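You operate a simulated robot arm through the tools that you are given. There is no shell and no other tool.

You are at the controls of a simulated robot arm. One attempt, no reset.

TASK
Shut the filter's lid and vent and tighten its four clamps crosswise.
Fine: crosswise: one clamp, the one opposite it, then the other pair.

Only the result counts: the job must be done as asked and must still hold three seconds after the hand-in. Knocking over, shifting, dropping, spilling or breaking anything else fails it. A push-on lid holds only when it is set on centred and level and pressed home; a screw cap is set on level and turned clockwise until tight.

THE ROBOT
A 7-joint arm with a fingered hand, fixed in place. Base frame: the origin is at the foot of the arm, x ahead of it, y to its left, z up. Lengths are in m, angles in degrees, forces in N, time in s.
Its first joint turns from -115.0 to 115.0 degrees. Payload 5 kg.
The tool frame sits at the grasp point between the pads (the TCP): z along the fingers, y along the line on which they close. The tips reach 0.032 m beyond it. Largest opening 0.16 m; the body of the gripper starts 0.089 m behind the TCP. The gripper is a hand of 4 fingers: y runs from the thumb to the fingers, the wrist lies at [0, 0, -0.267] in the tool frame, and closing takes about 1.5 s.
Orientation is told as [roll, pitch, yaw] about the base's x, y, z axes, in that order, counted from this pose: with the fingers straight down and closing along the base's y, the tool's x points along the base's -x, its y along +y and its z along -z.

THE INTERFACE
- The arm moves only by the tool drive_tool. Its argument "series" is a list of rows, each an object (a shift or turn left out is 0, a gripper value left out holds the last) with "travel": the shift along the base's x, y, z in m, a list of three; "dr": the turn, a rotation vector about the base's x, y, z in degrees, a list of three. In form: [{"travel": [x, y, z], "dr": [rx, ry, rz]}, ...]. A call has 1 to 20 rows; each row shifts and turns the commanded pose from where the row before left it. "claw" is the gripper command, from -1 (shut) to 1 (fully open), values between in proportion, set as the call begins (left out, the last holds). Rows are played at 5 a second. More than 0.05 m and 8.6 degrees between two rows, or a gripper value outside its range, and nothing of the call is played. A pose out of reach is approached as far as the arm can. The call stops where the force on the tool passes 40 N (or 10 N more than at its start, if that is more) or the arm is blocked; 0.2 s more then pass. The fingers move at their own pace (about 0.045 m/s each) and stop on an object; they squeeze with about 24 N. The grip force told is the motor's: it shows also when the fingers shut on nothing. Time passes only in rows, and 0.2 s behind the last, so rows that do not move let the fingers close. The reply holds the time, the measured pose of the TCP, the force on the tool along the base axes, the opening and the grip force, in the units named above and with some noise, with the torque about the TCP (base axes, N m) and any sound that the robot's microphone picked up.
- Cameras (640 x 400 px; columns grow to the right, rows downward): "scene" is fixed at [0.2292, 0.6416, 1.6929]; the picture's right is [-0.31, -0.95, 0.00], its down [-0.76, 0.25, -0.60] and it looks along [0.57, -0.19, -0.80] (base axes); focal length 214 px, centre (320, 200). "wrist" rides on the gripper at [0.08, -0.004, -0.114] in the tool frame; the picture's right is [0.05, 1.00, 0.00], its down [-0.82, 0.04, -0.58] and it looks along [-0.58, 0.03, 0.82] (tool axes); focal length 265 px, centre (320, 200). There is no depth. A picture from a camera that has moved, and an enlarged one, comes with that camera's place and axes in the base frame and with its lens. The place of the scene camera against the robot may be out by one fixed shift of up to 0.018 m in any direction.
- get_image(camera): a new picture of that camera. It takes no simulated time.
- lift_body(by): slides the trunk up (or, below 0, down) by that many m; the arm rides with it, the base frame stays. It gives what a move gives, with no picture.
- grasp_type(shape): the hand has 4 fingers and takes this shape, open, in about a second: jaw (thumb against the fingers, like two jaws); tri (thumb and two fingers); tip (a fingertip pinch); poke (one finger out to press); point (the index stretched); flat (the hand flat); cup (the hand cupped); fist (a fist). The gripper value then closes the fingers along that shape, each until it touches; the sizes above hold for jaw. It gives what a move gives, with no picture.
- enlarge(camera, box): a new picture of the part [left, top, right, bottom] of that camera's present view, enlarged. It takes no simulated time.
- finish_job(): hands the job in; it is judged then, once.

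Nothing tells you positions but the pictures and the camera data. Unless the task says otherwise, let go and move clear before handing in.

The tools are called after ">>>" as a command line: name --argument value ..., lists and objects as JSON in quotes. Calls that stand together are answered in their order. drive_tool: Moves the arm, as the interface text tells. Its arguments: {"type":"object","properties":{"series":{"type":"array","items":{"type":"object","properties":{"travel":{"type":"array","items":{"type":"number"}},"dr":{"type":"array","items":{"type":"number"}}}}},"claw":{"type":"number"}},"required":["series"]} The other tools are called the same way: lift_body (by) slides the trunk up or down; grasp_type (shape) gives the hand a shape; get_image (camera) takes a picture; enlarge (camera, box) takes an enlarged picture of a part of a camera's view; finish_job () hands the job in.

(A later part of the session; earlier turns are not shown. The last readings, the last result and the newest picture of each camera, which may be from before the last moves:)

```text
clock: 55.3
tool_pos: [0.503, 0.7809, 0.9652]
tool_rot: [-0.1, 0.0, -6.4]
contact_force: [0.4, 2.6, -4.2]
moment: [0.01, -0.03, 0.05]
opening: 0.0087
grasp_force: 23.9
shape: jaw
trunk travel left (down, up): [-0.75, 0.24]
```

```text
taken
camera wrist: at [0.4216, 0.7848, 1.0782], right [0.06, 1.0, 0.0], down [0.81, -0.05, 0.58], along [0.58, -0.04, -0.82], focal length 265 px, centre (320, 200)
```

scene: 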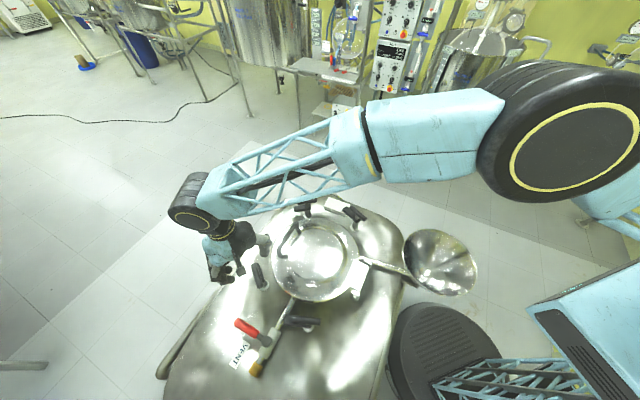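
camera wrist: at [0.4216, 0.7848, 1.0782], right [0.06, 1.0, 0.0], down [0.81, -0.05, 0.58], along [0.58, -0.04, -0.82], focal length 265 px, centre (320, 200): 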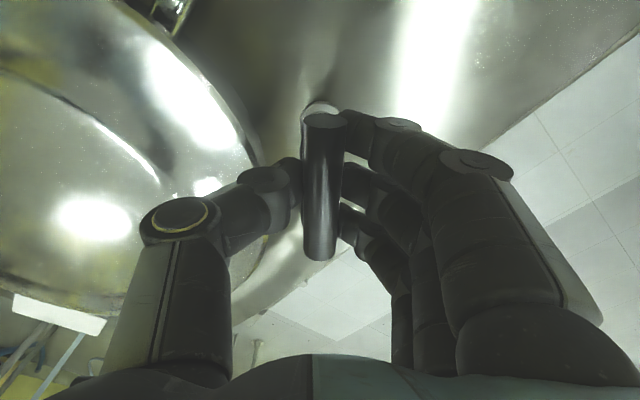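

The bar turns freely with the hand. I'll continue clockwise, checking torque and whether the dog follows.

>>> drive_tool --series '[{"dr": [0, 0, -7]}, {"dr": [0, 0, -7]}, {"dr": [0, 0, -7]}, {"dr": [0, 0, -7]}, {}]'

>>> get_image --camera "wrist"

>>> enlarge --camera "scene" --box '[200, 220, 320, 310]'

```text
clock: 56.5
tool_pos: [0.5032, 0.7808, 0.9658]
tool_rot: [0.0, 0.1, -34.5]
contact_force: [0.1, 5.7, -2.4]
moment: [0.12, -0.01, 0.03]
opening: 0.0086
grasp_force: 24.2
shape: jaw
trunk travel left (down, up): [-0.75, 0.24]
```

```text
taken
camera wrist: at [0.433, 0.8226, 1.078], right [0.52, 0.85, 0.0], down [0.7, -0.43, 0.58], along [0.49, -0.3, -0.82], focal length 265 px, centre (320, 200)
```

wrist: 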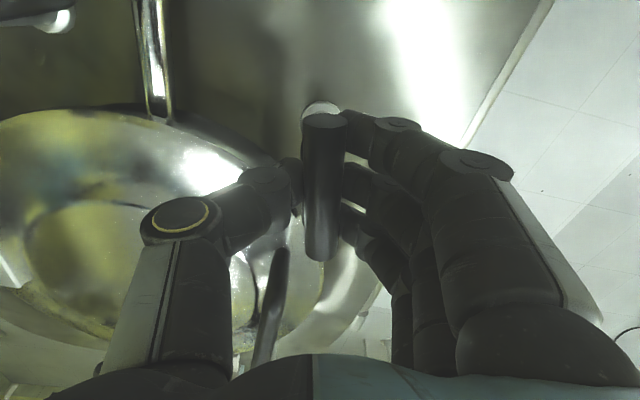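

```text
4.44 times, centred on (260, 265) of scene
camera zoom: at [0.2292, 0.6416, 1.6929], right [-0.31, -0.95, 0.0], down [-0.76, 0.25, -0.6], along [0.57, -0.19, -0.8], focal length 953 px, centre (587, -89)
```

zoom: 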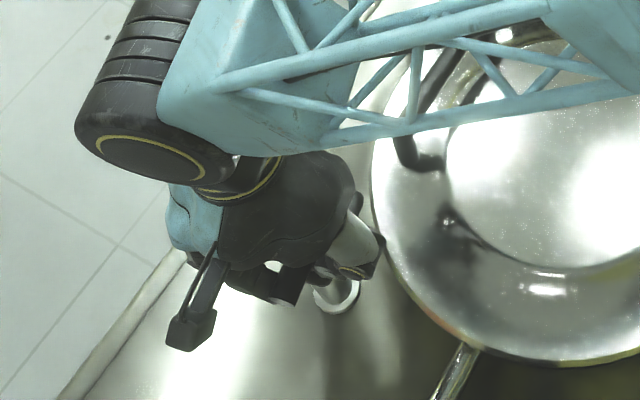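

Still free. I'll continue clockwise towards pointing the dog over the lid.

>>> drive_tool --series '[{"dr": [0, 0, -7]}, {"dr": [0, 0, -7]}, {"dr": [0, 0, -7]}, {"dr": [0, 0, -7]}, {}]'

>>> get_image --camera "wrist"

>>> enlarge --camera "scene" --box '[200, 220, 320, 310]'

```text
clock: 57.7
tool_pos: [0.5031, 0.7821, 0.9645]
tool_rot: [0.0, 0.0, -62.3]
contact_force: [2.4, 14.0, -4.4]
moment: [0.29, -0.08, 0.14]
opening: 0.0084
grasp_force: 23.8
shape: jaw
trunk travel left (down, up): [-0.75, 0.24]
```

```text
taken
camera wrist: at [0.4604, 0.8505, 1.0779], right [0.86, 0.51, 0.0], down [0.41, -0.7, 0.58], along [0.29, -0.5, -0.82], focal length 265 px, centre (320, 200)
```

wrist: 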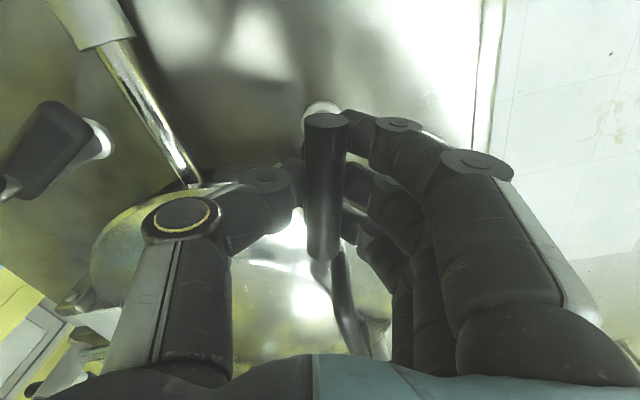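

```text
4.44 times, centred on (260, 265) of scene
camera zoom: at [0.2292, 0.6416, 1.6929], right [-0.31, -0.95, 0.0], down [-0.76, 0.25, -0.6], along [0.57, -0.19, -0.8], focal length 953 px, centre (587, -89)
```

zoom: 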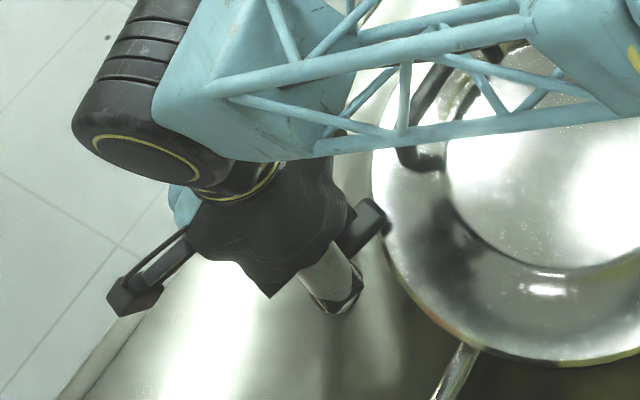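

The dog is swinging towards the lid with the handle. There is a 14 N sideways force, so I'll shift 3 mm in y to recentre and keep turning.

>>> drive_tool --series '[{"travel": [0, 0.003, 0], "dr": [0, 0, -6]}, {"dr": [0, 0, -6]}, {"dr": [0, 0, -6]}, {}]'

>>> get_image --camera "wrist"

>>> enlarge --camera "scene" --box '[200, 220, 320, 310]'

```text
clock: 58.7
tool_pos: [0.5032, 0.7837, 0.9639]
tool_rot: [-0.1, -0.1, -80.5]
contact_force: [-0.6, 3.0, -3.1]
moment: [0.11, 0.07, -0.12]
opening: 0.0083
grasp_force: 24.0
shape: jaw
trunk travel left (down, up): [-0.75, 0.24]
```

```text
taken
camera wrist: at [0.4845, 0.8611, 1.0777], right [0.98, 0.22, 0.0], down [0.18, -0.8, 0.58], along [0.12, -0.57, -0.82], focal length 265 px, centre (320, 200)
```

wrist: 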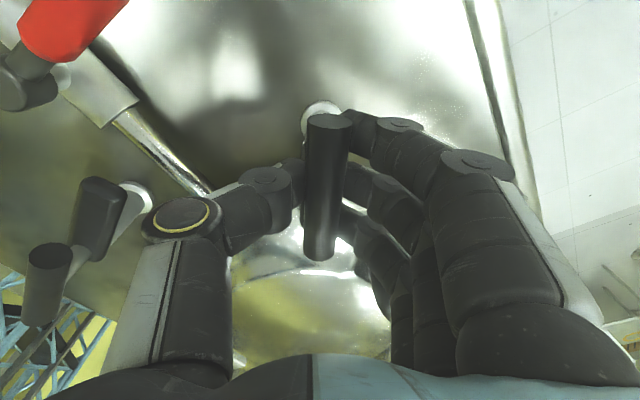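

```text
4.44 times, centred on (260, 265) of scene
camera zoom: at [0.2292, 0.6416, 1.6929], right [-0.31, -0.95, 0.0], down [-0.76, 0.25, -0.6], along [0.57, -0.19, -0.8], focal length 953 px, centre (587, -89)
```

zoom: 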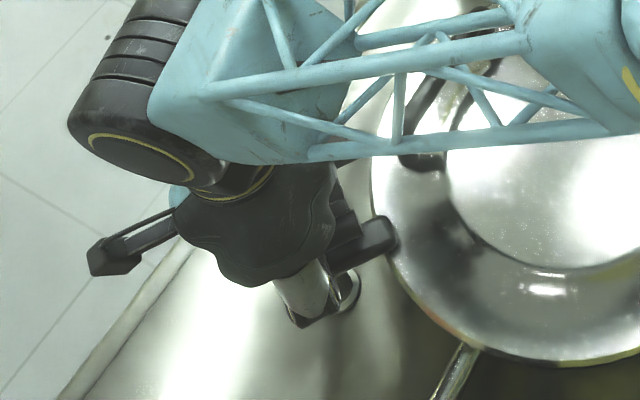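

The dog now points over the lid edge. I'll keep turning clockwise in small steps to feel whether torque builds.

>>> drive_tool --series '[{"dr": [0, 0, -4]}, {"dr": [0, 0, -4]}, {}]'

>>> enlarge --camera "scene" --box '[200, 220, 320, 310]'

```text
clock: 59.5
tool_pos: [0.503, 0.7817, 0.9649]
tool_rot: [-0.1, -0.1, -88.3]
contact_force: [-0.1, 0.9, -5.4]
moment: [-0.07, -0.02, 0.51]
opening: 0.0082
grasp_force: 23.8
shape: jaw
trunk travel left (down, up): [-0.75, 0.24]
```

```text
4.44 times, centred on (260, 265) of scene
camera zoom: at [0.2292, 0.6416, 1.6929], right [-0.31, -0.95, 0.0], down [-0.76, 0.25, -0.6], along [0.57, -0.19, -0.8], focal length 953 px, centre (587, -89)
```

zoom: 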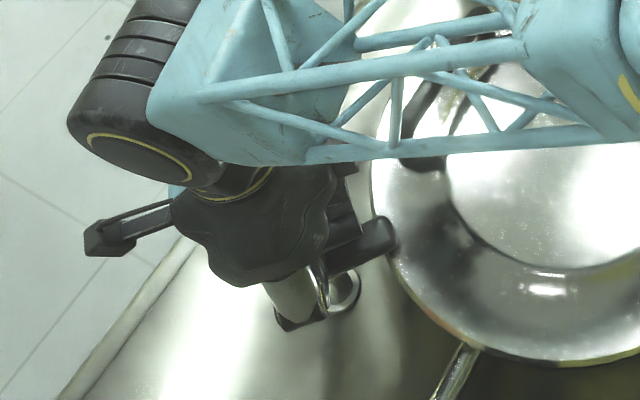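

Torque is rising (0.5 N·m). I'll keep turning in small steps and watch for it to climb as the clamp tightens.

>>> drive_tool --series '[{"dr": [0, 0, -4]}, {"dr": [0, 0, -4]}, {}]'

>>> get_image --camera "wrist"

>>> enlarge --camera "scene" --box '[200, 220, 320, 310]'

```text
clock: 60.3
tool_pos: [0.5032, 0.7839, 0.9645]
tool_rot: [0.0, -0.1, -96.4]
contact_force: [1.8, 0.9, -9.5]
moment: [0.07, -0.01, 0.77]
opening: 0.008
grasp_force: 23.8
shape: jaw
trunk travel left (down, up): [-0.75, 0.24]
```

```text
taken
camera wrist: at [0.507, 0.8634, 1.0774], right [1.0, -0.06, 0.0], down [-0.05, -0.81, 0.58], along [-0.04, -0.58, -0.82], focal length 265 px, centre (320, 200)
```

wrist: 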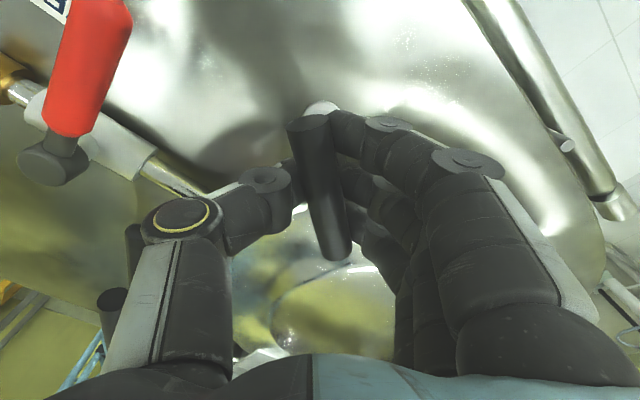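

```text
4.44 times, centred on (260, 265) of scene
camera zoom: at [0.2292, 0.6416, 1.6929], right [-0.31, -0.95, 0.0], down [-0.76, 0.25, -0.6], along [0.57, -0.19, -0.8], focal length 953 px, centre (587, -89)
```

zoom: 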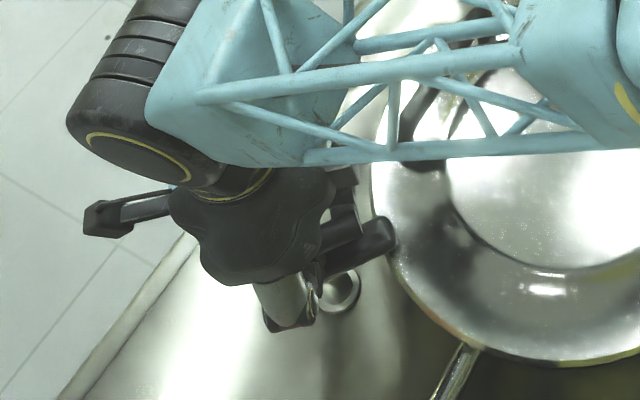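

The handle has stopped following the hand and the grip is slipping slightly at 0.77 N·m. I'll turn a little further to see whether it moves or clicks.

>>> drive_tool --series '[{"dr": [0, 0, -4]}, {"dr": [0, 0, -4]}, {"dr": [0, 0, -4]}, {}]'

>>> get_image --camera "wrist"

```text
clock: 61.3
tool_pos: [0.5046, 0.7824, 0.9638]
tool_rot: [0.1, -0.1, -108.3]
contact_force: [3.1, 0.1, -12.6]
moment: [0.36, -0.06, 1.76]
opening: 0.0087
grasp_force: 24.0
shape: jaw
trunk travel left (down, up): [-0.75, 0.24]
```

```text
taken
camera wrist: at [0.524, 0.8603, 1.077], right [0.96, -0.27, 0.0], down [-0.22, -0.79, 0.58], along [-0.15, -0.56, -0.82], focal length 265 px, centre (320, 200)
```

wrist: 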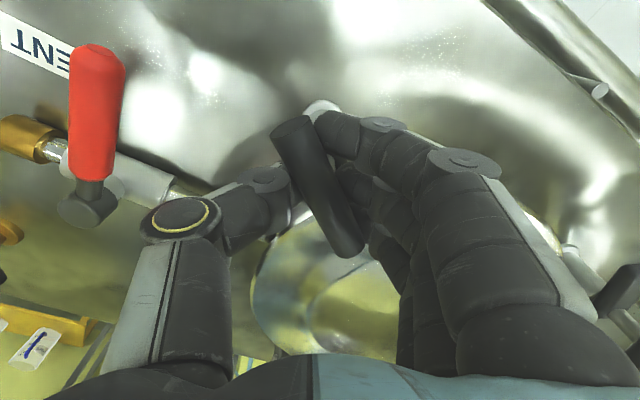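

Torque is up to 1.8 N·m with the bar wedged in the fingers, and the bar measures about −87°. I'll push a bit further to see whether it yields or clicks.

>>> drive_tool --series '[{"dr": [0, 0, -3]}, {"dr": [0, 0, -3]}, {}, {}]'

>>> get_image --camera "wrist"

```text
clock: 62.3
tool_pos: [0.5037, 0.7845, 0.9638]
tool_rot: [-0.1, 0.0, -114.5]
contact_force: [3.7, -1.5, -17.9]
moment: [0.57, -0.06, 2.53]
opening: 0.0092
grasp_force: 23.9
shape: jaw
trunk travel left (down, up): [-0.75, 0.24]
```

```text
taken
camera wrist: at [0.5321, 0.8577, 1.0769], right [0.93, -0.37, 0.0], down [-0.3, -0.76, 0.58], along [-0.21, -0.54, -0.81], focal length 265 px, centre (320, 200)
```

wrist: 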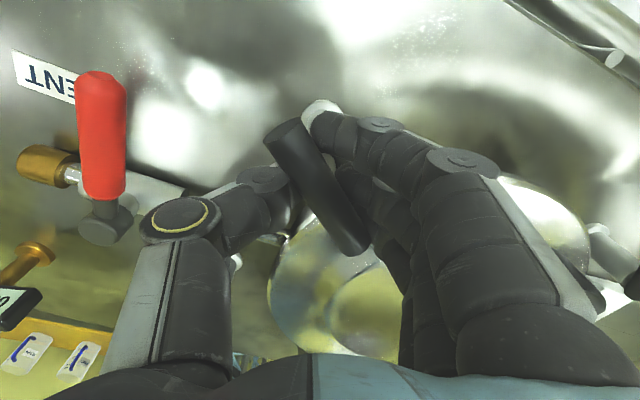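

The torque reached 2.5 N·m with the bar no longer moving (about −87°), so clamp C is hard against its stop. I'll open the fingers without turning back and inspect.

>>> drive_tool --series '[{}, {}, {}, {}, {}]' --claw -0.1

>>> drive_tool --series '[{"travel": [0, 0, 0.03]}, {"travel": [0, 0, 0.04]}, {"travel": [0, 0, 0.04]}, {"travel": [0, 0, 0.04]}, {}]'

>>> get_image --camera "wrist"

>>> get_image --camera "scene"

```text
clock: 63.5
tool_pos: [0.5021, 0.7827, 0.9661]
tool_rot: [0.0, -0.1, -114.3]
contact_force: [-0.1, 0.1, 1.0]
moment: [0.0, 0.02, -0.01]
opening: 0.0714
grasp_force: 0.0
shape: jaw
trunk travel left (down, up): [-0.75, 0.24]
```

```text
clock: 64.7
tool_pos: [0.5007, 0.7831, 1.1147]
tool_rot: [0.0, -0.1, -114.4]
contact_force: [0.1, -0.4, 0.2]
moment: [-0.01, 0.01, 0.02]
opening: 0.0716
grasp_force: 0.0
shape: jaw
trunk travel left (down, up): [-0.75, 0.24]
```

```text
taken
camera wrist: at [0.529, 0.8576, 1.2283], right [0.93, -0.37, 0.0], down [-0.3, -0.76, 0.58], along [-0.21, -0.54, -0.82], focal length 265 px, centre (320, 200)
```

wrist: 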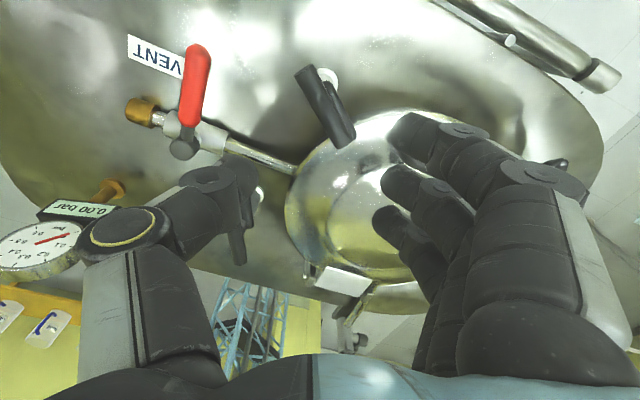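

```text
taken
```

scene: 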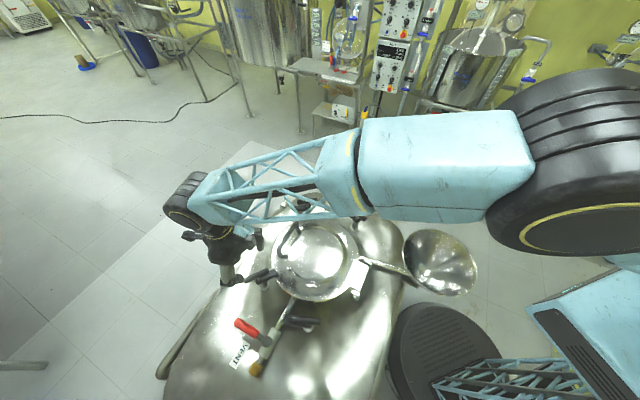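

>>> enlarge --camera "wrist" --box '[270, 40, 410, 180]'

>>> enlarge --camera "scene" --box '[220, 240, 310, 310]'

```text
2.86 times, centred on (340, 110) of wrist
camera zoom: at [0.529, 0.8576, 1.2283], right [0.93, -0.37, 0.0], down [-0.3, -0.76, 0.58], along [-0.21, -0.54, -0.82], focal length 758 px, centre (263, 457)
```

zoom: 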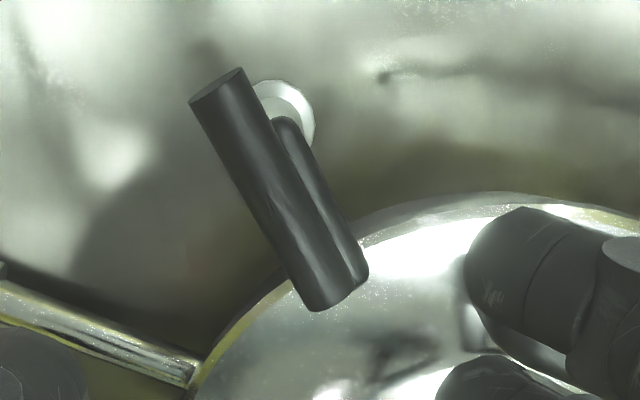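

```text
5.71 times, centred on (265, 275) of scene
camera zoom: at [0.2292, 0.6416, 1.6929], right [-0.31, -0.95, 0.0], down [-0.76, 0.25, -0.6], along [0.57, -0.19, -0.8], focal length 1226 px, centre (634, -229)
```

zoom: 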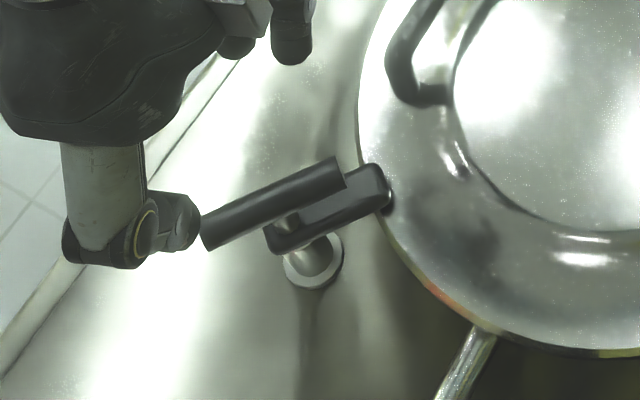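

Clamp C's dog now lies over the lid rim, parallel to its handle and pointing at the bowl centre. Its opposite is B, near (0.629, 0.354), which should swing the mirror way. I'll go there and unwind the wrist on the way.

>>> drive_tool --series '[{"travel": [0, 0, 0.03], "dr": [0, 0, 8]}, {"travel": [0.008, -0.0268, 0], "dr": [0, 0, 8]}, {"travel": [0.008, -0.0268, 0], "dr": [0, 0, 8]}, {"travel": [0.008, -0.0268, 0], "dr": [0, 0, 8]}, {"travel": [0.008, -0.0268, 0], "dr": [0, 0, 8]}, {"travel": [0.008, -0.0268, 0], "dr": [0, 0, 8]}, {"travel": [0.008, -0.0268, 0], "dr": [0, 0, 8]}, {"travel": [0.008, -0.0268, 0], "dr": [0, 0, 8]}, {"travel": [0.008, -0.0268, 0], "dr": [0, 0, 8]}, {"travel": [0.008, -0.0268, 0], "dr": [0, 0, 8]}, {"travel": [0.008, -0.0268, 0], "dr": [0, 0, 8]}, {"travel": [0.008, -0.0268, 0], "dr": [0, 0, 8]}, {"travel": [0.008, -0.0268, 0], "dr": [0, 0, 8]}, {"travel": [0.008, -0.0268, 0], "dr": [0, 0, 8]}, {"travel": [0.008, -0.0268, 0], "dr": [0, 0, 8]}, {"travel": [0.008, -0.0268, 0], "dr": [0, 0, 8]}, {"travel": [0.008, -0.0268, 0], "dr": [0, 0, 5.4]}, {}]' --claw 0

>>> get_image --camera "wrist"

>>> get_image --camera "scene"

```text
clock: 68.5
tool_pos: [0.6297, 0.3557, 1.1448]
tool_rot: [0.0, 0.0, 19.1]
contact_force: [-0.1, -0.1, 0.3]
moment: [-0.02, -0.01, -0.01]
opening: 0.0794
grasp_force: 0.1
shape: jaw
trunk travel left (down, up): [-0.75, 0.24]
```

```text
taken
camera wrist: at [0.5545, 0.3254, 1.257], right [-0.38, 0.93, 0.0], down [0.76, 0.31, 0.58], along [0.54, 0.22, -0.82], focal length 265 px, centre (320, 200)
```

wrist: 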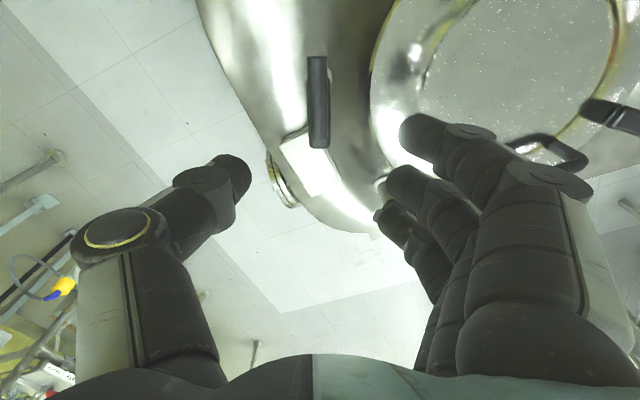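

```text
taken
```

scene: 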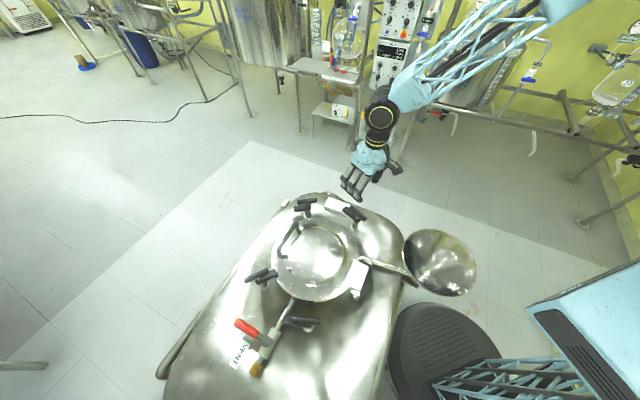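

The view is clear now. I'll check clamp C's final state and clamp B in the scene camera, and B in the wrist camera.

>>> enlarge --camera "scene" --box '[235, 250, 315, 310]'

>>> enlarge --camera "wrist" --box '[250, 30, 390, 170]'

>>> enlarge --camera "scene" --box '[280, 185, 380, 255]'

```text
6.67 times, centred on (275, 280) of scene
camera zoom: at [0.2292, 0.6416, 1.6929], right [-0.31, -0.95, 0.0], down [-0.76, 0.25, -0.6], along [0.57, -0.19, -0.8], focal length 1430 px, centre (620, -333)
```

zoom: 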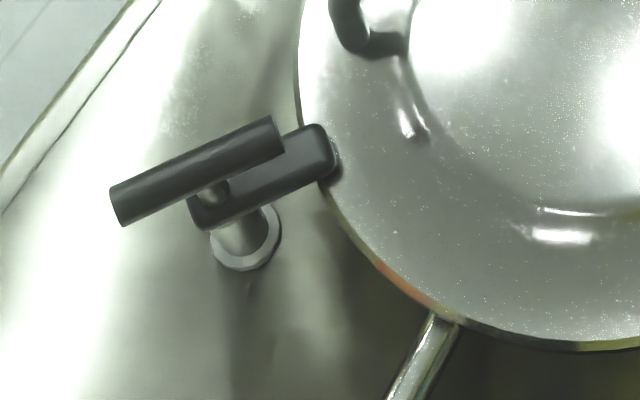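

```text
2.86 times, centred on (320, 100) of wrist
camera zoom: at [0.5545, 0.3254, 1.257], right [-0.38, 0.93, 0.0], down [0.76, 0.31, 0.58], along [0.54, 0.22, -0.82], focal length 758 px, centre (320, 486)
```

zoom: 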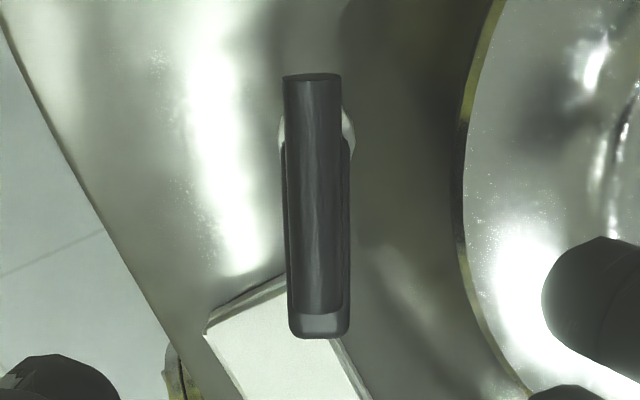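

```text
5.71 times, centred on (330, 220) of scene
camera zoom: at [0.2292, 0.6416, 1.6929], right [-0.31, -0.95, 0.0], down [-0.76, 0.25, -0.6], along [0.57, -0.19, -0.8], focal length 1226 px, centre (263, 86)
```

zoom: 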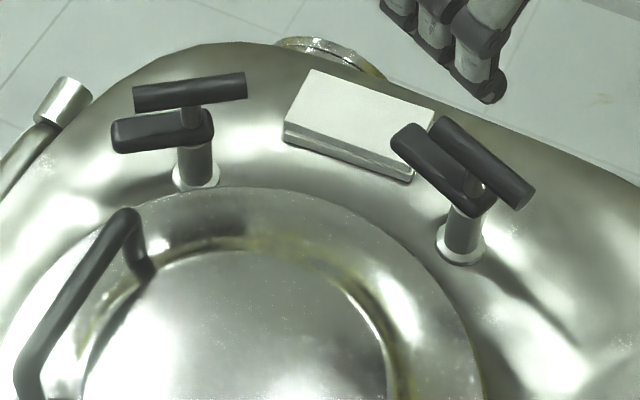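

Bar B is centred at (0.629, 0.3545) and lies at about 24°, with its dog pointing away from the hinge. I'll align to it, descend and grip.

>>> drive_tool --series '[{"travel": [-0.001, -0.001, -0.04], "dr": [0, 0, 4.5]}, {"travel": [0, 0, -0.04]}, {"travel": [0, 0, -0.04]}, {"travel": [0, 0, -0.03]}, {}, {}]' --claw -0.35

>>> get_image --camera "wrist"

```text
clock: 69.9
tool_pos: [0.63, 0.3526, 0.9943]
tool_rot: [0.1, 0.0, 23.5]
contact_force: [-0.5, -0.3, -0.8]
moment: [0.01, -0.01, 0.02]
opening: 0.0525
grasp_force: 0.1
shape: jaw
trunk travel left (down, up): [-0.75, 0.24]
```

```text
taken
camera wrist: at [0.5572, 0.3147, 1.1076], right [-0.45, 0.9, 0.0], down [0.73, 0.36, 0.58], along [0.52, 0.26, -0.82], focal length 265 px, centre (320, 200)
```

wrist: 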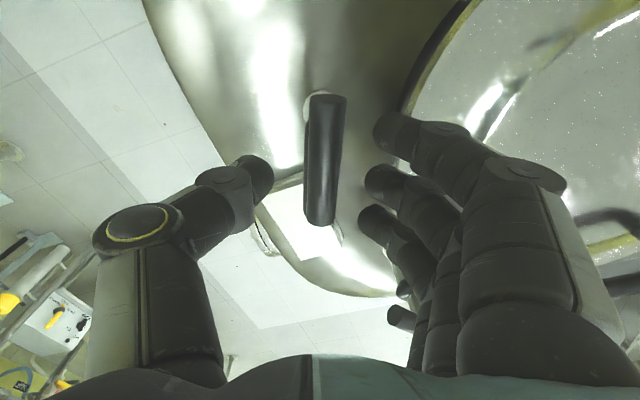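

The bar is centred between the fingers. I'll lower and close on it.

>>> drive_tool --series '[{"travel": [0, 0.001, -0.015]}, {"travel": [0, 0, -0.014]}, {}]'

>>> drive_tool --series '[{}, {}, {}, {}, {}, {}]' --claw -1

>>> get_image --camera "wrist"

```text
clock: 70.7
tool_pos: [0.6305, 0.354, 0.9666]
tool_rot: [-0.1, 0.1, 23.4]
contact_force: [-0.2, 0.7, -0.5]
moment: [0.03, 0.0, -0.02]
opening: 0.0523
grasp_force: 0.1
shape: jaw
trunk travel left (down, up): [-0.75, 0.24]
```

```text
clock: 72.1
tool_pos: [0.6296, 0.353, 0.966]
tool_rot: [0.0, -0.1, 23.5]
contact_force: [0.4, 1.1, -6.1]
moment: [0.01, 0.0, -0.03]
opening: 0.0096
grasp_force: 23.8
shape: jaw
trunk travel left (down, up): [-0.75, 0.24]
```

```text
taken
camera wrist: at [0.5567, 0.3165, 1.0792], right [-0.45, 0.9, 0.0], down [0.73, 0.36, 0.58], along [0.52, 0.26, -0.82], focal length 265 px, centre (320, 200)
```

wrist: 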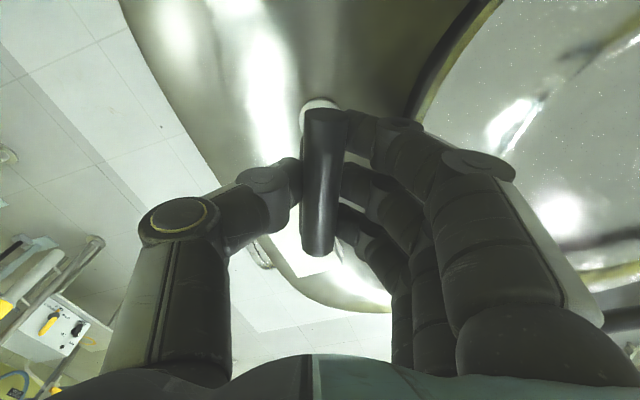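

Gripped. I'll try counterclockwise, the mirror way, gently.

>>> drive_tool --series '[{"dr": [0, 0, 5]}, {"dr": [0, 0, 5]}, {"dr": [0, 0, 5]}, {}]'

>>> get_image --camera "wrist"

>>> enlarge --camera "scene" --box '[310, 175, 410, 255]'

```text
clock: 73.1
tool_pos: [0.6296, 0.3528, 0.967]
tool_rot: [0.0, 0.0, 38.6]
contact_force: [-3.2, -2.3, -12.1]
moment: [-0.03, 0.07, -0.05]
opening: 0.0095
grasp_force: 23.2
shape: jaw
trunk travel left (down, up): [-0.75, 0.24]
```

```text
taken
camera wrist: at [0.5687, 0.2995, 1.0795], right [-0.66, 0.75, 0.0], down [0.61, 0.54, 0.58], along [0.43, 0.38, -0.82], focal length 265 px, centre (320, 200)
```

wrist: 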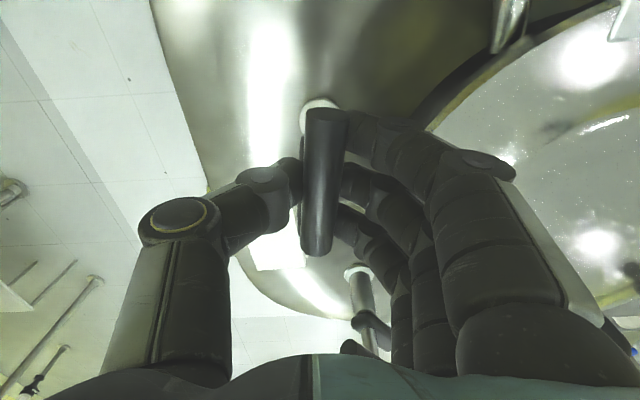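

```text
5.00 times, centred on (360, 215) of scene
camera zoom: at [0.2292, 0.6416, 1.6929], right [-0.31, -0.95, 0.0], down [-0.76, 0.25, -0.6], along [0.57, -0.19, -0.8], focal length 1072 px, centre (120, 125)
```

zoom: 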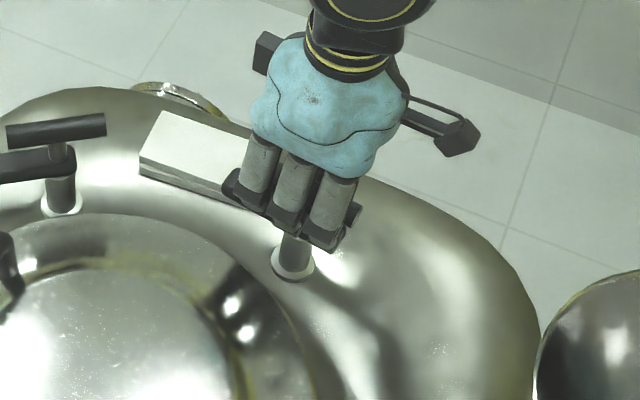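

It turns freely counterclockwise. I'll continue, dropping 2 mm to relieve the vertical force.

>>> drive_tool --series '[{"travel": [0, 0, -0.002], "dr": [0, 0, 7]}, {"dr": [0, 0, 7]}, {"dr": [0, 0, 7]}, {"dr": [0, 0, 7]}, {}]'

>>> get_image --camera "wrist"

>>> enlarge --camera "scene" --box '[310, 175, 410, 255]'

```text
clock: 74.3
tool_pos: [0.6299, 0.3548, 0.9646]
tool_rot: [-0.1, 0.0, 66.6]
contact_force: [-1.2, -4.3, 6.0]
moment: [-0.1, -0.04, -0.05]
opening: 0.0095
grasp_force: 24.1
shape: jaw
trunk travel left (down, up): [-0.75, 0.24]
```

```text
taken
camera wrist: at [0.6007, 0.2777, 1.0783], right [-0.94, 0.35, 0.0], down [0.28, 0.76, 0.58], along [0.2, 0.54, -0.82], focal length 265 px, centre (320, 200)
```

wrist: 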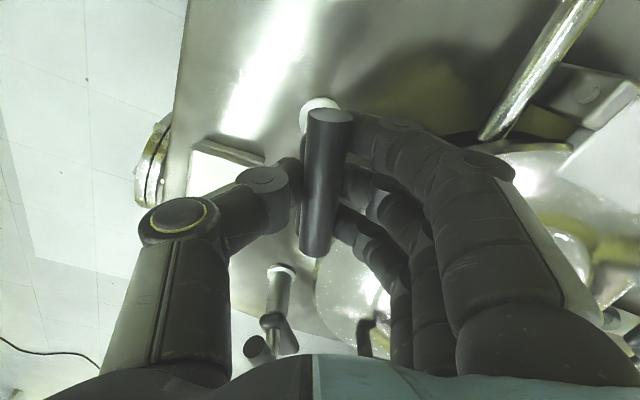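

```text
5.00 times, centred on (360, 215) of scene
camera zoom: at [0.2292, 0.6416, 1.6929], right [-0.31, -0.95, 0.0], down [-0.76, 0.25, -0.6], along [0.57, -0.19, -0.8], focal length 1072 px, centre (120, 125)
```

zoom: 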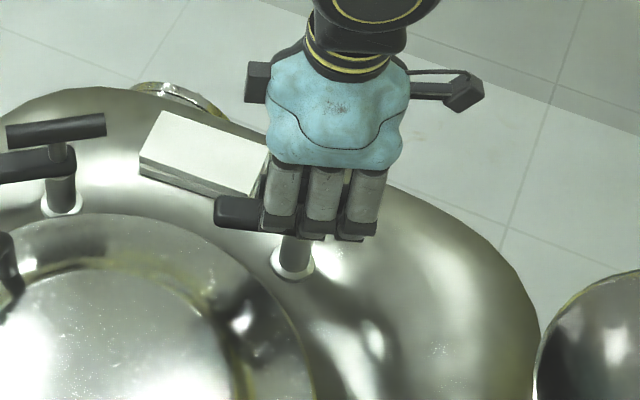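

The dog is following. I'll continue counterclockwise.

>>> drive_tool --series '[{"travel": [0, 0, 0.001], "dr": [0, 0, 7]}, {"dr": [0, 0, 7]}, {"dr": [0, 0, 7]}, {"dr": [0, 0, 7]}, {}]'

>>> get_image --camera "wrist"

>>> enlarge --camera "scene" --box '[310, 175, 410, 255]'

```text
clock: 75.5
tool_pos: [0.6302, 0.3547, 0.9651]
tool_rot: [0.0, 0.0, 94.6]
contact_force: [-2.6, -3.3, -4.8]
moment: [-0.03, 0.03, -0.07]
opening: 0.0095
grasp_force: 23.8
shape: jaw
trunk travel left (down, up): [-0.75, 0.24]
```

```text
taken
camera wrist: at [0.6396, 0.2738, 1.0787], right [-0.99, -0.13, 0.0], down [-0.11, 0.81, 0.58], along [-0.08, 0.57, -0.82], focal length 265 px, centre (320, 200)
```

wrist: 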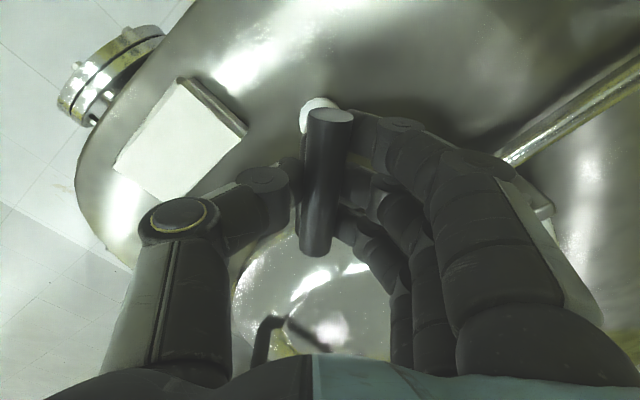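

```text
5.00 times, centred on (360, 215) of scene
camera zoom: at [0.2292, 0.6416, 1.6929], right [-0.31, -0.95, 0.0], down [-0.76, 0.25, -0.6], along [0.57, -0.19, -0.8], focal length 1072 px, centre (120, 125)
```

zoom: 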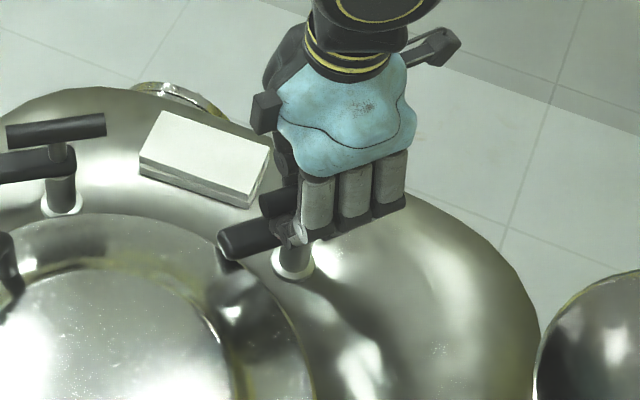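

The dog is nearing the lid. I'll continue until torque builds at the stop.

>>> drive_tool --series '[{"dr": [0, 0, 6]}, {"dr": [0, 0, 6]}, {"dr": [0, 0, 6]}, {"dr": [0, 0, 4]}, {}]'

>>> get_image --camera "wrist"

>>> enlarge --camera "scene" --box '[310, 175, 410, 255]'

```text
clock: 76.7
tool_pos: [0.6295, 0.3541, 0.9653]
tool_rot: [0.1, 0.0, 116.6]
contact_force: [-4.0, 0.6, -4.6]
moment: [0.0, 0.05, -0.2]
opening: 0.0091
grasp_force: 24.3
shape: jaw
trunk travel left (down, up): [-0.75, 0.24]
```

```text
taken
camera wrist: at [0.6688, 0.2838, 1.0786], right [-0.87, -0.49, 0.0], down [-0.4, 0.71, 0.58], along [-0.29, 0.5, -0.82], focal length 265 px, centre (320, 200)
```

wrist: 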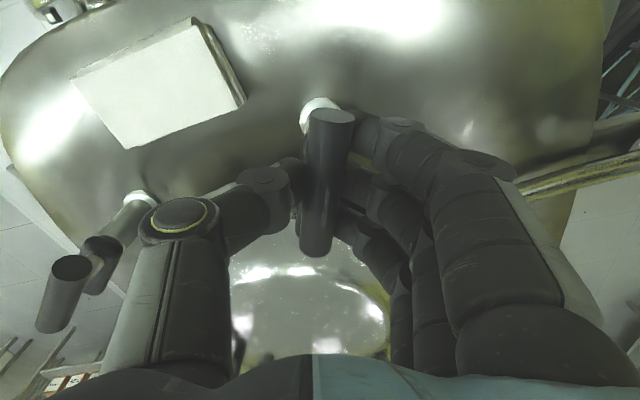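

```text
5.00 times, centred on (360, 215) of scene
camera zoom: at [0.2292, 0.6416, 1.6929], right [-0.31, -0.95, 0.0], down [-0.76, 0.25, -0.6], along [0.57, -0.19, -0.8], focal length 1072 px, centre (120, 125)
```

zoom: 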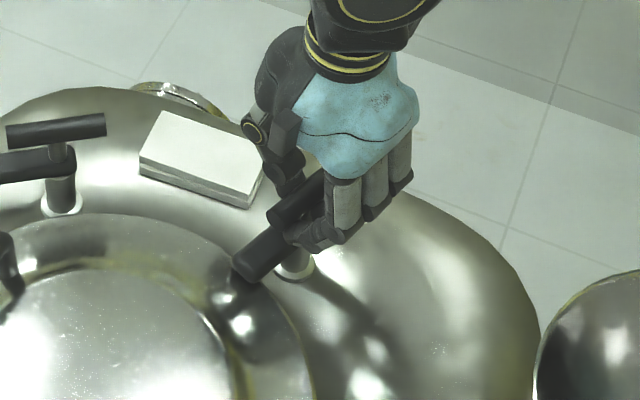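

The dog is over the lid rim. I'll continue turning to build torque at the stop.

>>> drive_tool --series '[{"dr": [0, 0, 4]}, {"dr": [0, 0, 4]}, {"dr": [0, 0, 4]}, {"dr": [0, 0, 4]}, {}]'

>>> get_image --camera "wrist"

```text
clock: 77.9
tool_pos: [0.6303, 0.354, 0.9656]
tool_rot: [0.1, 0.0, 132.5]
contact_force: [-1.3, -0.3, -10.3]
moment: [0.16, 0.05, -1.04]
opening: 0.0094
grasp_force: 24.4
shape: jaw
trunk travel left (down, up): [-0.75, 0.24]
```

```text
taken
camera wrist: at [0.6869, 0.2968, 1.0783], right [-0.7, -0.71, 0.0], down [-0.58, 0.57, 0.58], along [-0.41, 0.4, -0.82], focal length 265 px, centre (320, 200)
```

wrist: 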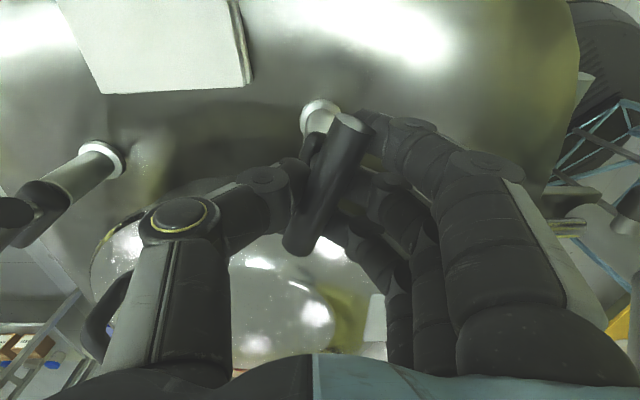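

Torque is 1.0 N·m and building. A few more degrees to match clamp C.

>>> drive_tool --series '[{"dr": [0, 0, 4]}, {"dr": [0, 0, 3]}, {"dr": [0, 0, 3]}, {}, {}]'

>>> get_image --camera "wrist"

```text
clock: 79.1
tool_pos: [0.6307, 0.3544, 0.9649]
tool_rot: [0.1, 0.0, 142.5]
contact_force: [2.0, -1.1, -13.2]
moment: [0.35, 0.2, -1.93]
opening: 0.0097
grasp_force: 23.9
shape: jaw
trunk travel left (down, up): [-0.75, 0.24]
```

```text
taken
camera wrist: at [0.6958, 0.3074, 1.0778], right [-0.57, -0.82, 0.0], down [-0.67, 0.46, 0.58], along [-0.48, 0.33, -0.82], focal length 265 px, centre (320, 200)
```

wrist: 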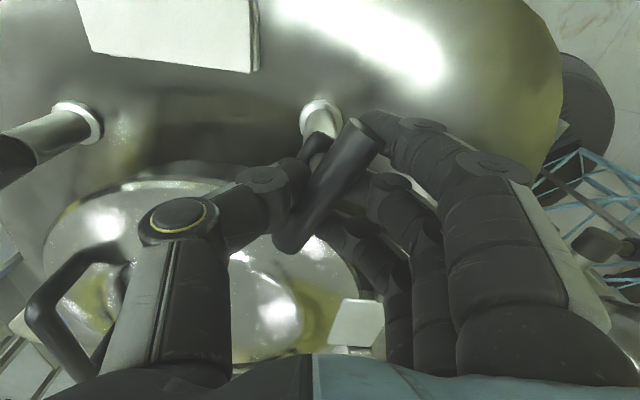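

Torque is 1.9 N·m with the bar stopped. A last few degrees to match C's 2.5 N·m.

>>> drive_tool --series '[{"dr": [0, 0, 3]}, {"dr": [0, 0, 3]}, {}, {}]'

>>> get_image --camera "wrist"

```text
clock: 80.1
tool_pos: [0.6313, 0.3537, 0.9646]
tool_rot: [0.1, 0.0, 148.6]
contact_force: [5.4, -5.7, -16.5]
moment: [0.55, 0.2, -2.08]
opening: 0.0101
grasp_force: 24.4
shape: jaw
trunk travel left (down, up): [-0.75, 0.24]
```

```text
taken
camera wrist: at [0.7011, 0.314, 1.0777], right [-0.48, -0.88, 0.0], down [-0.72, 0.39, 0.58], along [-0.51, 0.28, -0.82], focal length 265 px, centre (320, 200)
```

wrist: 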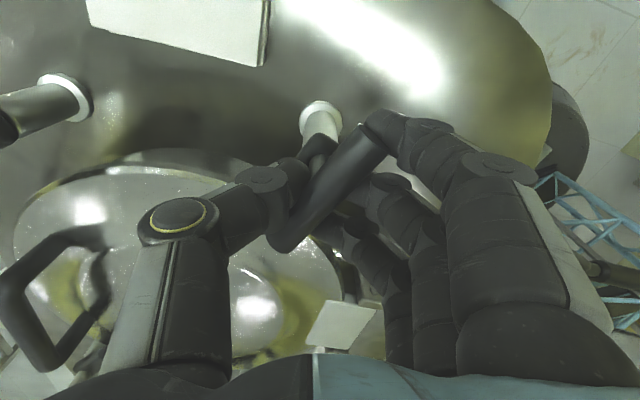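

Clamp B's bar is at about 121°, a 97° swing that matches clamp C's travel, and is hard at its stop. I'll open, rise and inspect.

>>> drive_tool --series '[{}, {}, {}, {}, {}]' --claw -0.1

>>> drive_tool --series '[{"travel": [0, 0, 0.03]}, {"travel": [0, 0, 0.04]}, {"travel": [0, 0, 0.04]}, {"travel": [0, 0, 0.04]}, {"travel": [0, 0, 0.04]}, {}]'

>>> get_image --camera "wrist"

>>> enlarge --camera "scene" --box '[220, 180, 400, 320]'

```text
clock: 81.3
tool_pos: [0.6299, 0.3543, 0.9662]
tool_rot: [0.0, 0.0, 148.6]
contact_force: [0.7, -0.2, -0.2]
moment: [-0.03, -0.01, -0.02]
opening: 0.0714
grasp_force: 0.0
shape: jaw
trunk travel left (down, up): [-0.75, 0.24]
```

```text
clock: 82.7
tool_pos: [0.6315, 0.3526, 1.1554]
tool_rot: [0.0, 0.0, 148.4]
contact_force: [0.5, -0.2, 0.6]
moment: [-0.01, 0.04, 0.02]
opening: 0.0716
grasp_force: 0.2
shape: jaw
trunk travel left (down, up): [-0.75, 0.24]
```

```text
taken
camera wrist: at [0.7012, 0.3143, 1.2684], right [-0.48, -0.88, 0.0], down [-0.72, 0.39, 0.58], along [-0.51, 0.28, -0.82], focal length 265 px, centre (320, 200)
```

wrist: 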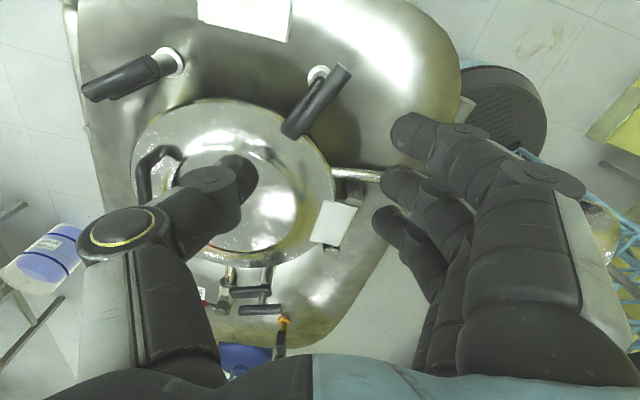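

```text
2.86 times, centred on (310, 250) of scene
camera zoom: at [0.2292, 0.6416, 1.6929], right [-0.31, -0.95, 0.0], down [-0.76, 0.25, -0.6], along [0.57, -0.19, -0.8], focal length 613 px, centre (349, 57)
```

zoom: 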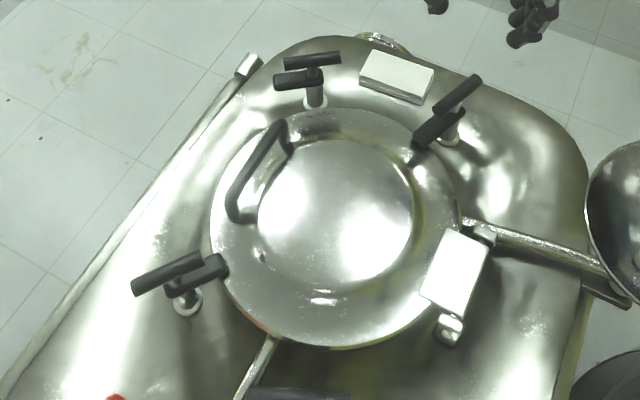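

Clamps B and C are both over the lid rim. The other pair is A and D. I'll go to A, near (0.751, 0.534), unwinding the wrist on the way so there's room to turn.

>>> drive_tool --series '[{"dr": [0, 0, -8.2]}, {"dr": [0, 0, -8.2]}, {"dr": [0, 0, -8.2]}, {"dr": [0, 0, -8.2]}, {"travel": [0.006, 0.01, 0], "dr": [0, 0, -8.2]}, {"travel": [0.006, 0.01, 0], "dr": [0, 0, -8.2]}, {"travel": [0.006, 0.01, 0], "dr": [0, 0, -8.2]}, {"travel": [0.006, 0.01, 0], "dr": [0, 0, -8.2]}, {"travel": [0.006, 0.01, 0], "dr": [0, 0, -8.2]}, {"travel": [0.006, 0.01, 0], "dr": [0, 0, -8.2]}, {"travel": [0.006, 0.01, 0], "dr": [0, 0, -8.2]}, {"travel": [0.006, 0.01, 0], "dr": [0, 0, -8.2]}, {"travel": [0.006, 0.01, 0], "dr": [0, 0, -8.2]}, {"travel": [0.006, 0.01, 0], "dr": [0, 0, -8.2]}, {"travel": [0.006, 0.01, 0], "dr": [0, 0, -8.2]}, {"travel": [0.006, 0.01, 0], "dr": [0, 0, -8.2]}, {"travel": [0.006, 0.01, 0], "dr": [0, 0, -8.2]}, {"travel": [0.006, 0.01, 0], "dr": [0, 0, -8.2]}, {}]' --claw 0

>>> drive_tool --series '[{"travel": [0.005, 0.006, 0], "dr": [0, 0, -8.3]}, {"travel": [0.005, 0.006, 0], "dr": [0, 0, -8.3]}, {"travel": [0.005, 0.006, 0], "dr": [0, 0, -8.3]}, {"travel": [0.005, 0.006, 0], "dr": [0, 0, -8.3]}, {"travel": [0.005, 0.006, 0], "dr": [0, 0, -8.3]}, {"travel": [0.005, 0.006, 0], "dr": [0, 0, -8.3]}, {"travel": [0.005, 0.005, 0], "dr": [0, 0, -8.3]}, {"dr": [0, 0, -8.3]}, {"dr": [0, 0, -8.3]}, {"dr": [0, 0, -8.3]}, {"dr": [0, 0, -8.3]}, {"dr": [0, 0, -8.3]}, {}]'

>>> get_image --camera "wrist"

>>> get_image --camera "scene"

```text
clock: 86.7
tool_pos: [0.7129, 0.4942, 1.157]
tool_rot: [0.0, -0.1, 0.7]
contact_force: [-0.9, -0.8, 0.4]
moment: [0.0, -0.04, 0.01]
opening: 0.0794
grasp_force: 0.0
shape: jaw
trunk travel left (down, up): [-0.75, 0.24]
```

```text
clock: 89.5
tool_pos: [0.7489, 0.5357, 1.1554]
tool_rot: [0.0, 0.0, -98.8]
contact_force: [-0.1, -1.4, -0.7]
moment: [-0.02, -0.01, 0.04]
opening: 0.0795
grasp_force: 0.1
shape: jaw
trunk travel left (down, up): [-0.75, 0.24]
```

```text
taken
camera wrist: at [0.7563, 0.6143, 1.2687], right [0.99, -0.1, 0.0], down [-0.08, -0.81, 0.58], along [-0.06, -0.57, -0.82], focal length 265 px, centre (320, 200)
```

wrist: 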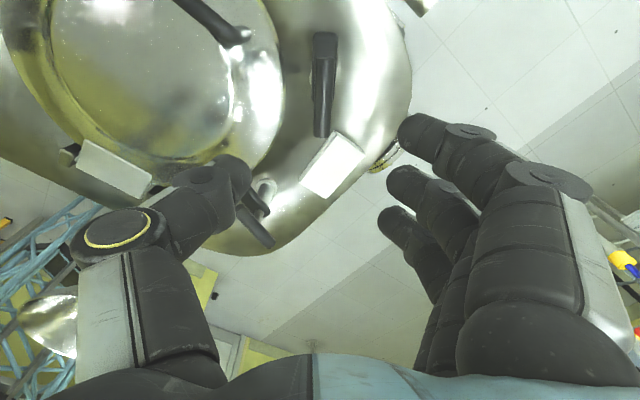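

```text
taken
```

scene: 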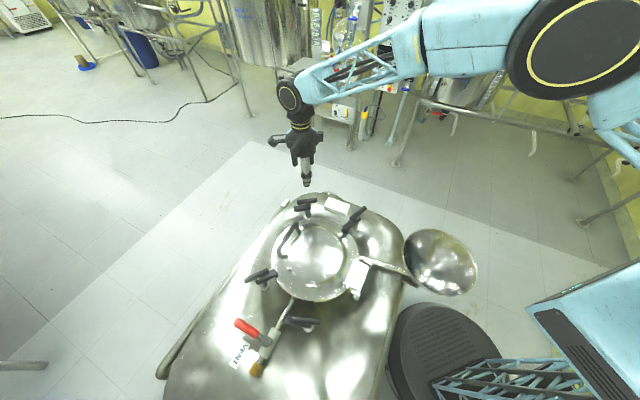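

>>> enlarge --camera "wrist" --box '[250, 20, 390, 160]'

>>> enlarge --camera "scene" --box '[270, 180, 380, 260]'

```text
2.86 times, centred on (320, 90) of wrist
camera zoom: at [0.7563, 0.6143, 1.2687], right [0.99, -0.1, 0.0], down [-0.08, -0.81, 0.58], along [-0.06, -0.57, -0.82], focal length 758 px, centre (320, 514)
```

zoom: 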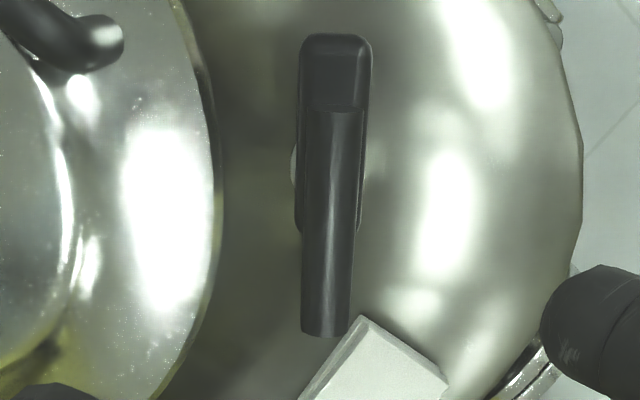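

```text
5.00 times, centred on (325, 220) of scene
camera zoom: at [0.2292, 0.6416, 1.6929], right [-0.31, -0.95, 0.0], down [-0.76, 0.25, -0.6], along [0.57, -0.19, -0.8], focal length 1072 px, centre (295, 100)
```

zoom: 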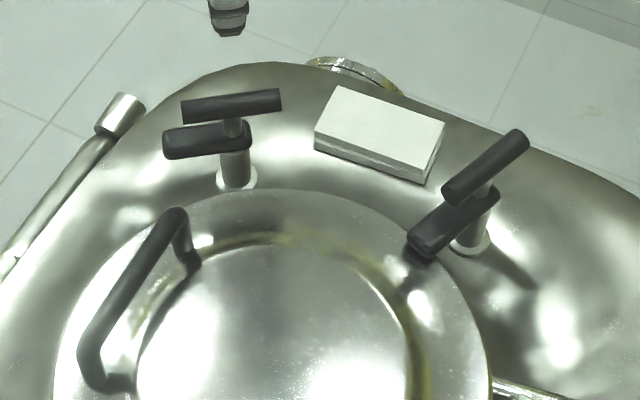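

Bar A is centred at (0.7525, 0.531) and lies at 81°. The hand is aligned; I'll descend and grip.

>>> drive_tool --series '[{"travel": [0.003, -0.004, -0.04]}, {"travel": [0, 0, -0.04]}, {"travel": [0, 0, -0.04]}, {"travel": [0, 0, -0.035]}, {}, {}]' --claw -0.35

>>> get_image --camera "wrist"

```text
clock: 90.9
tool_pos: [0.7519, 0.5321, 1.002]
tool_rot: [0.0, 0.0, -98.8]
contact_force: [-0.1, 0.1, -0.2]
moment: [-0.01, 0.0, -0.04]
opening: 0.0526
grasp_force: 0.0
shape: jaw
trunk travel left (down, up): [-0.75, 0.24]
```

```text
taken
camera wrist: at [0.7586, 0.6107, 1.1149], right [0.99, -0.1, 0.0], down [-0.08, -0.81, 0.58], along [-0.06, -0.57, -0.82], focal length 265 px, centre (320, 200)
```

wrist: 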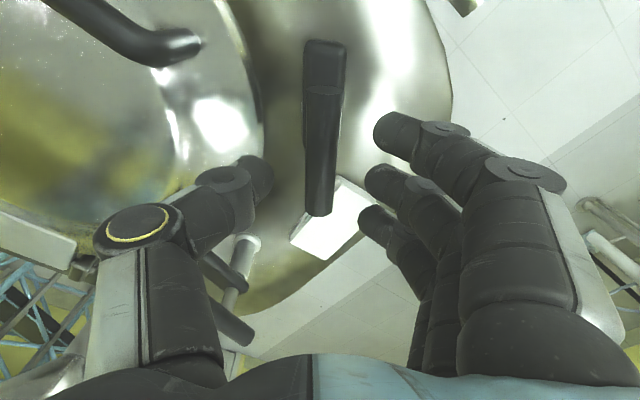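

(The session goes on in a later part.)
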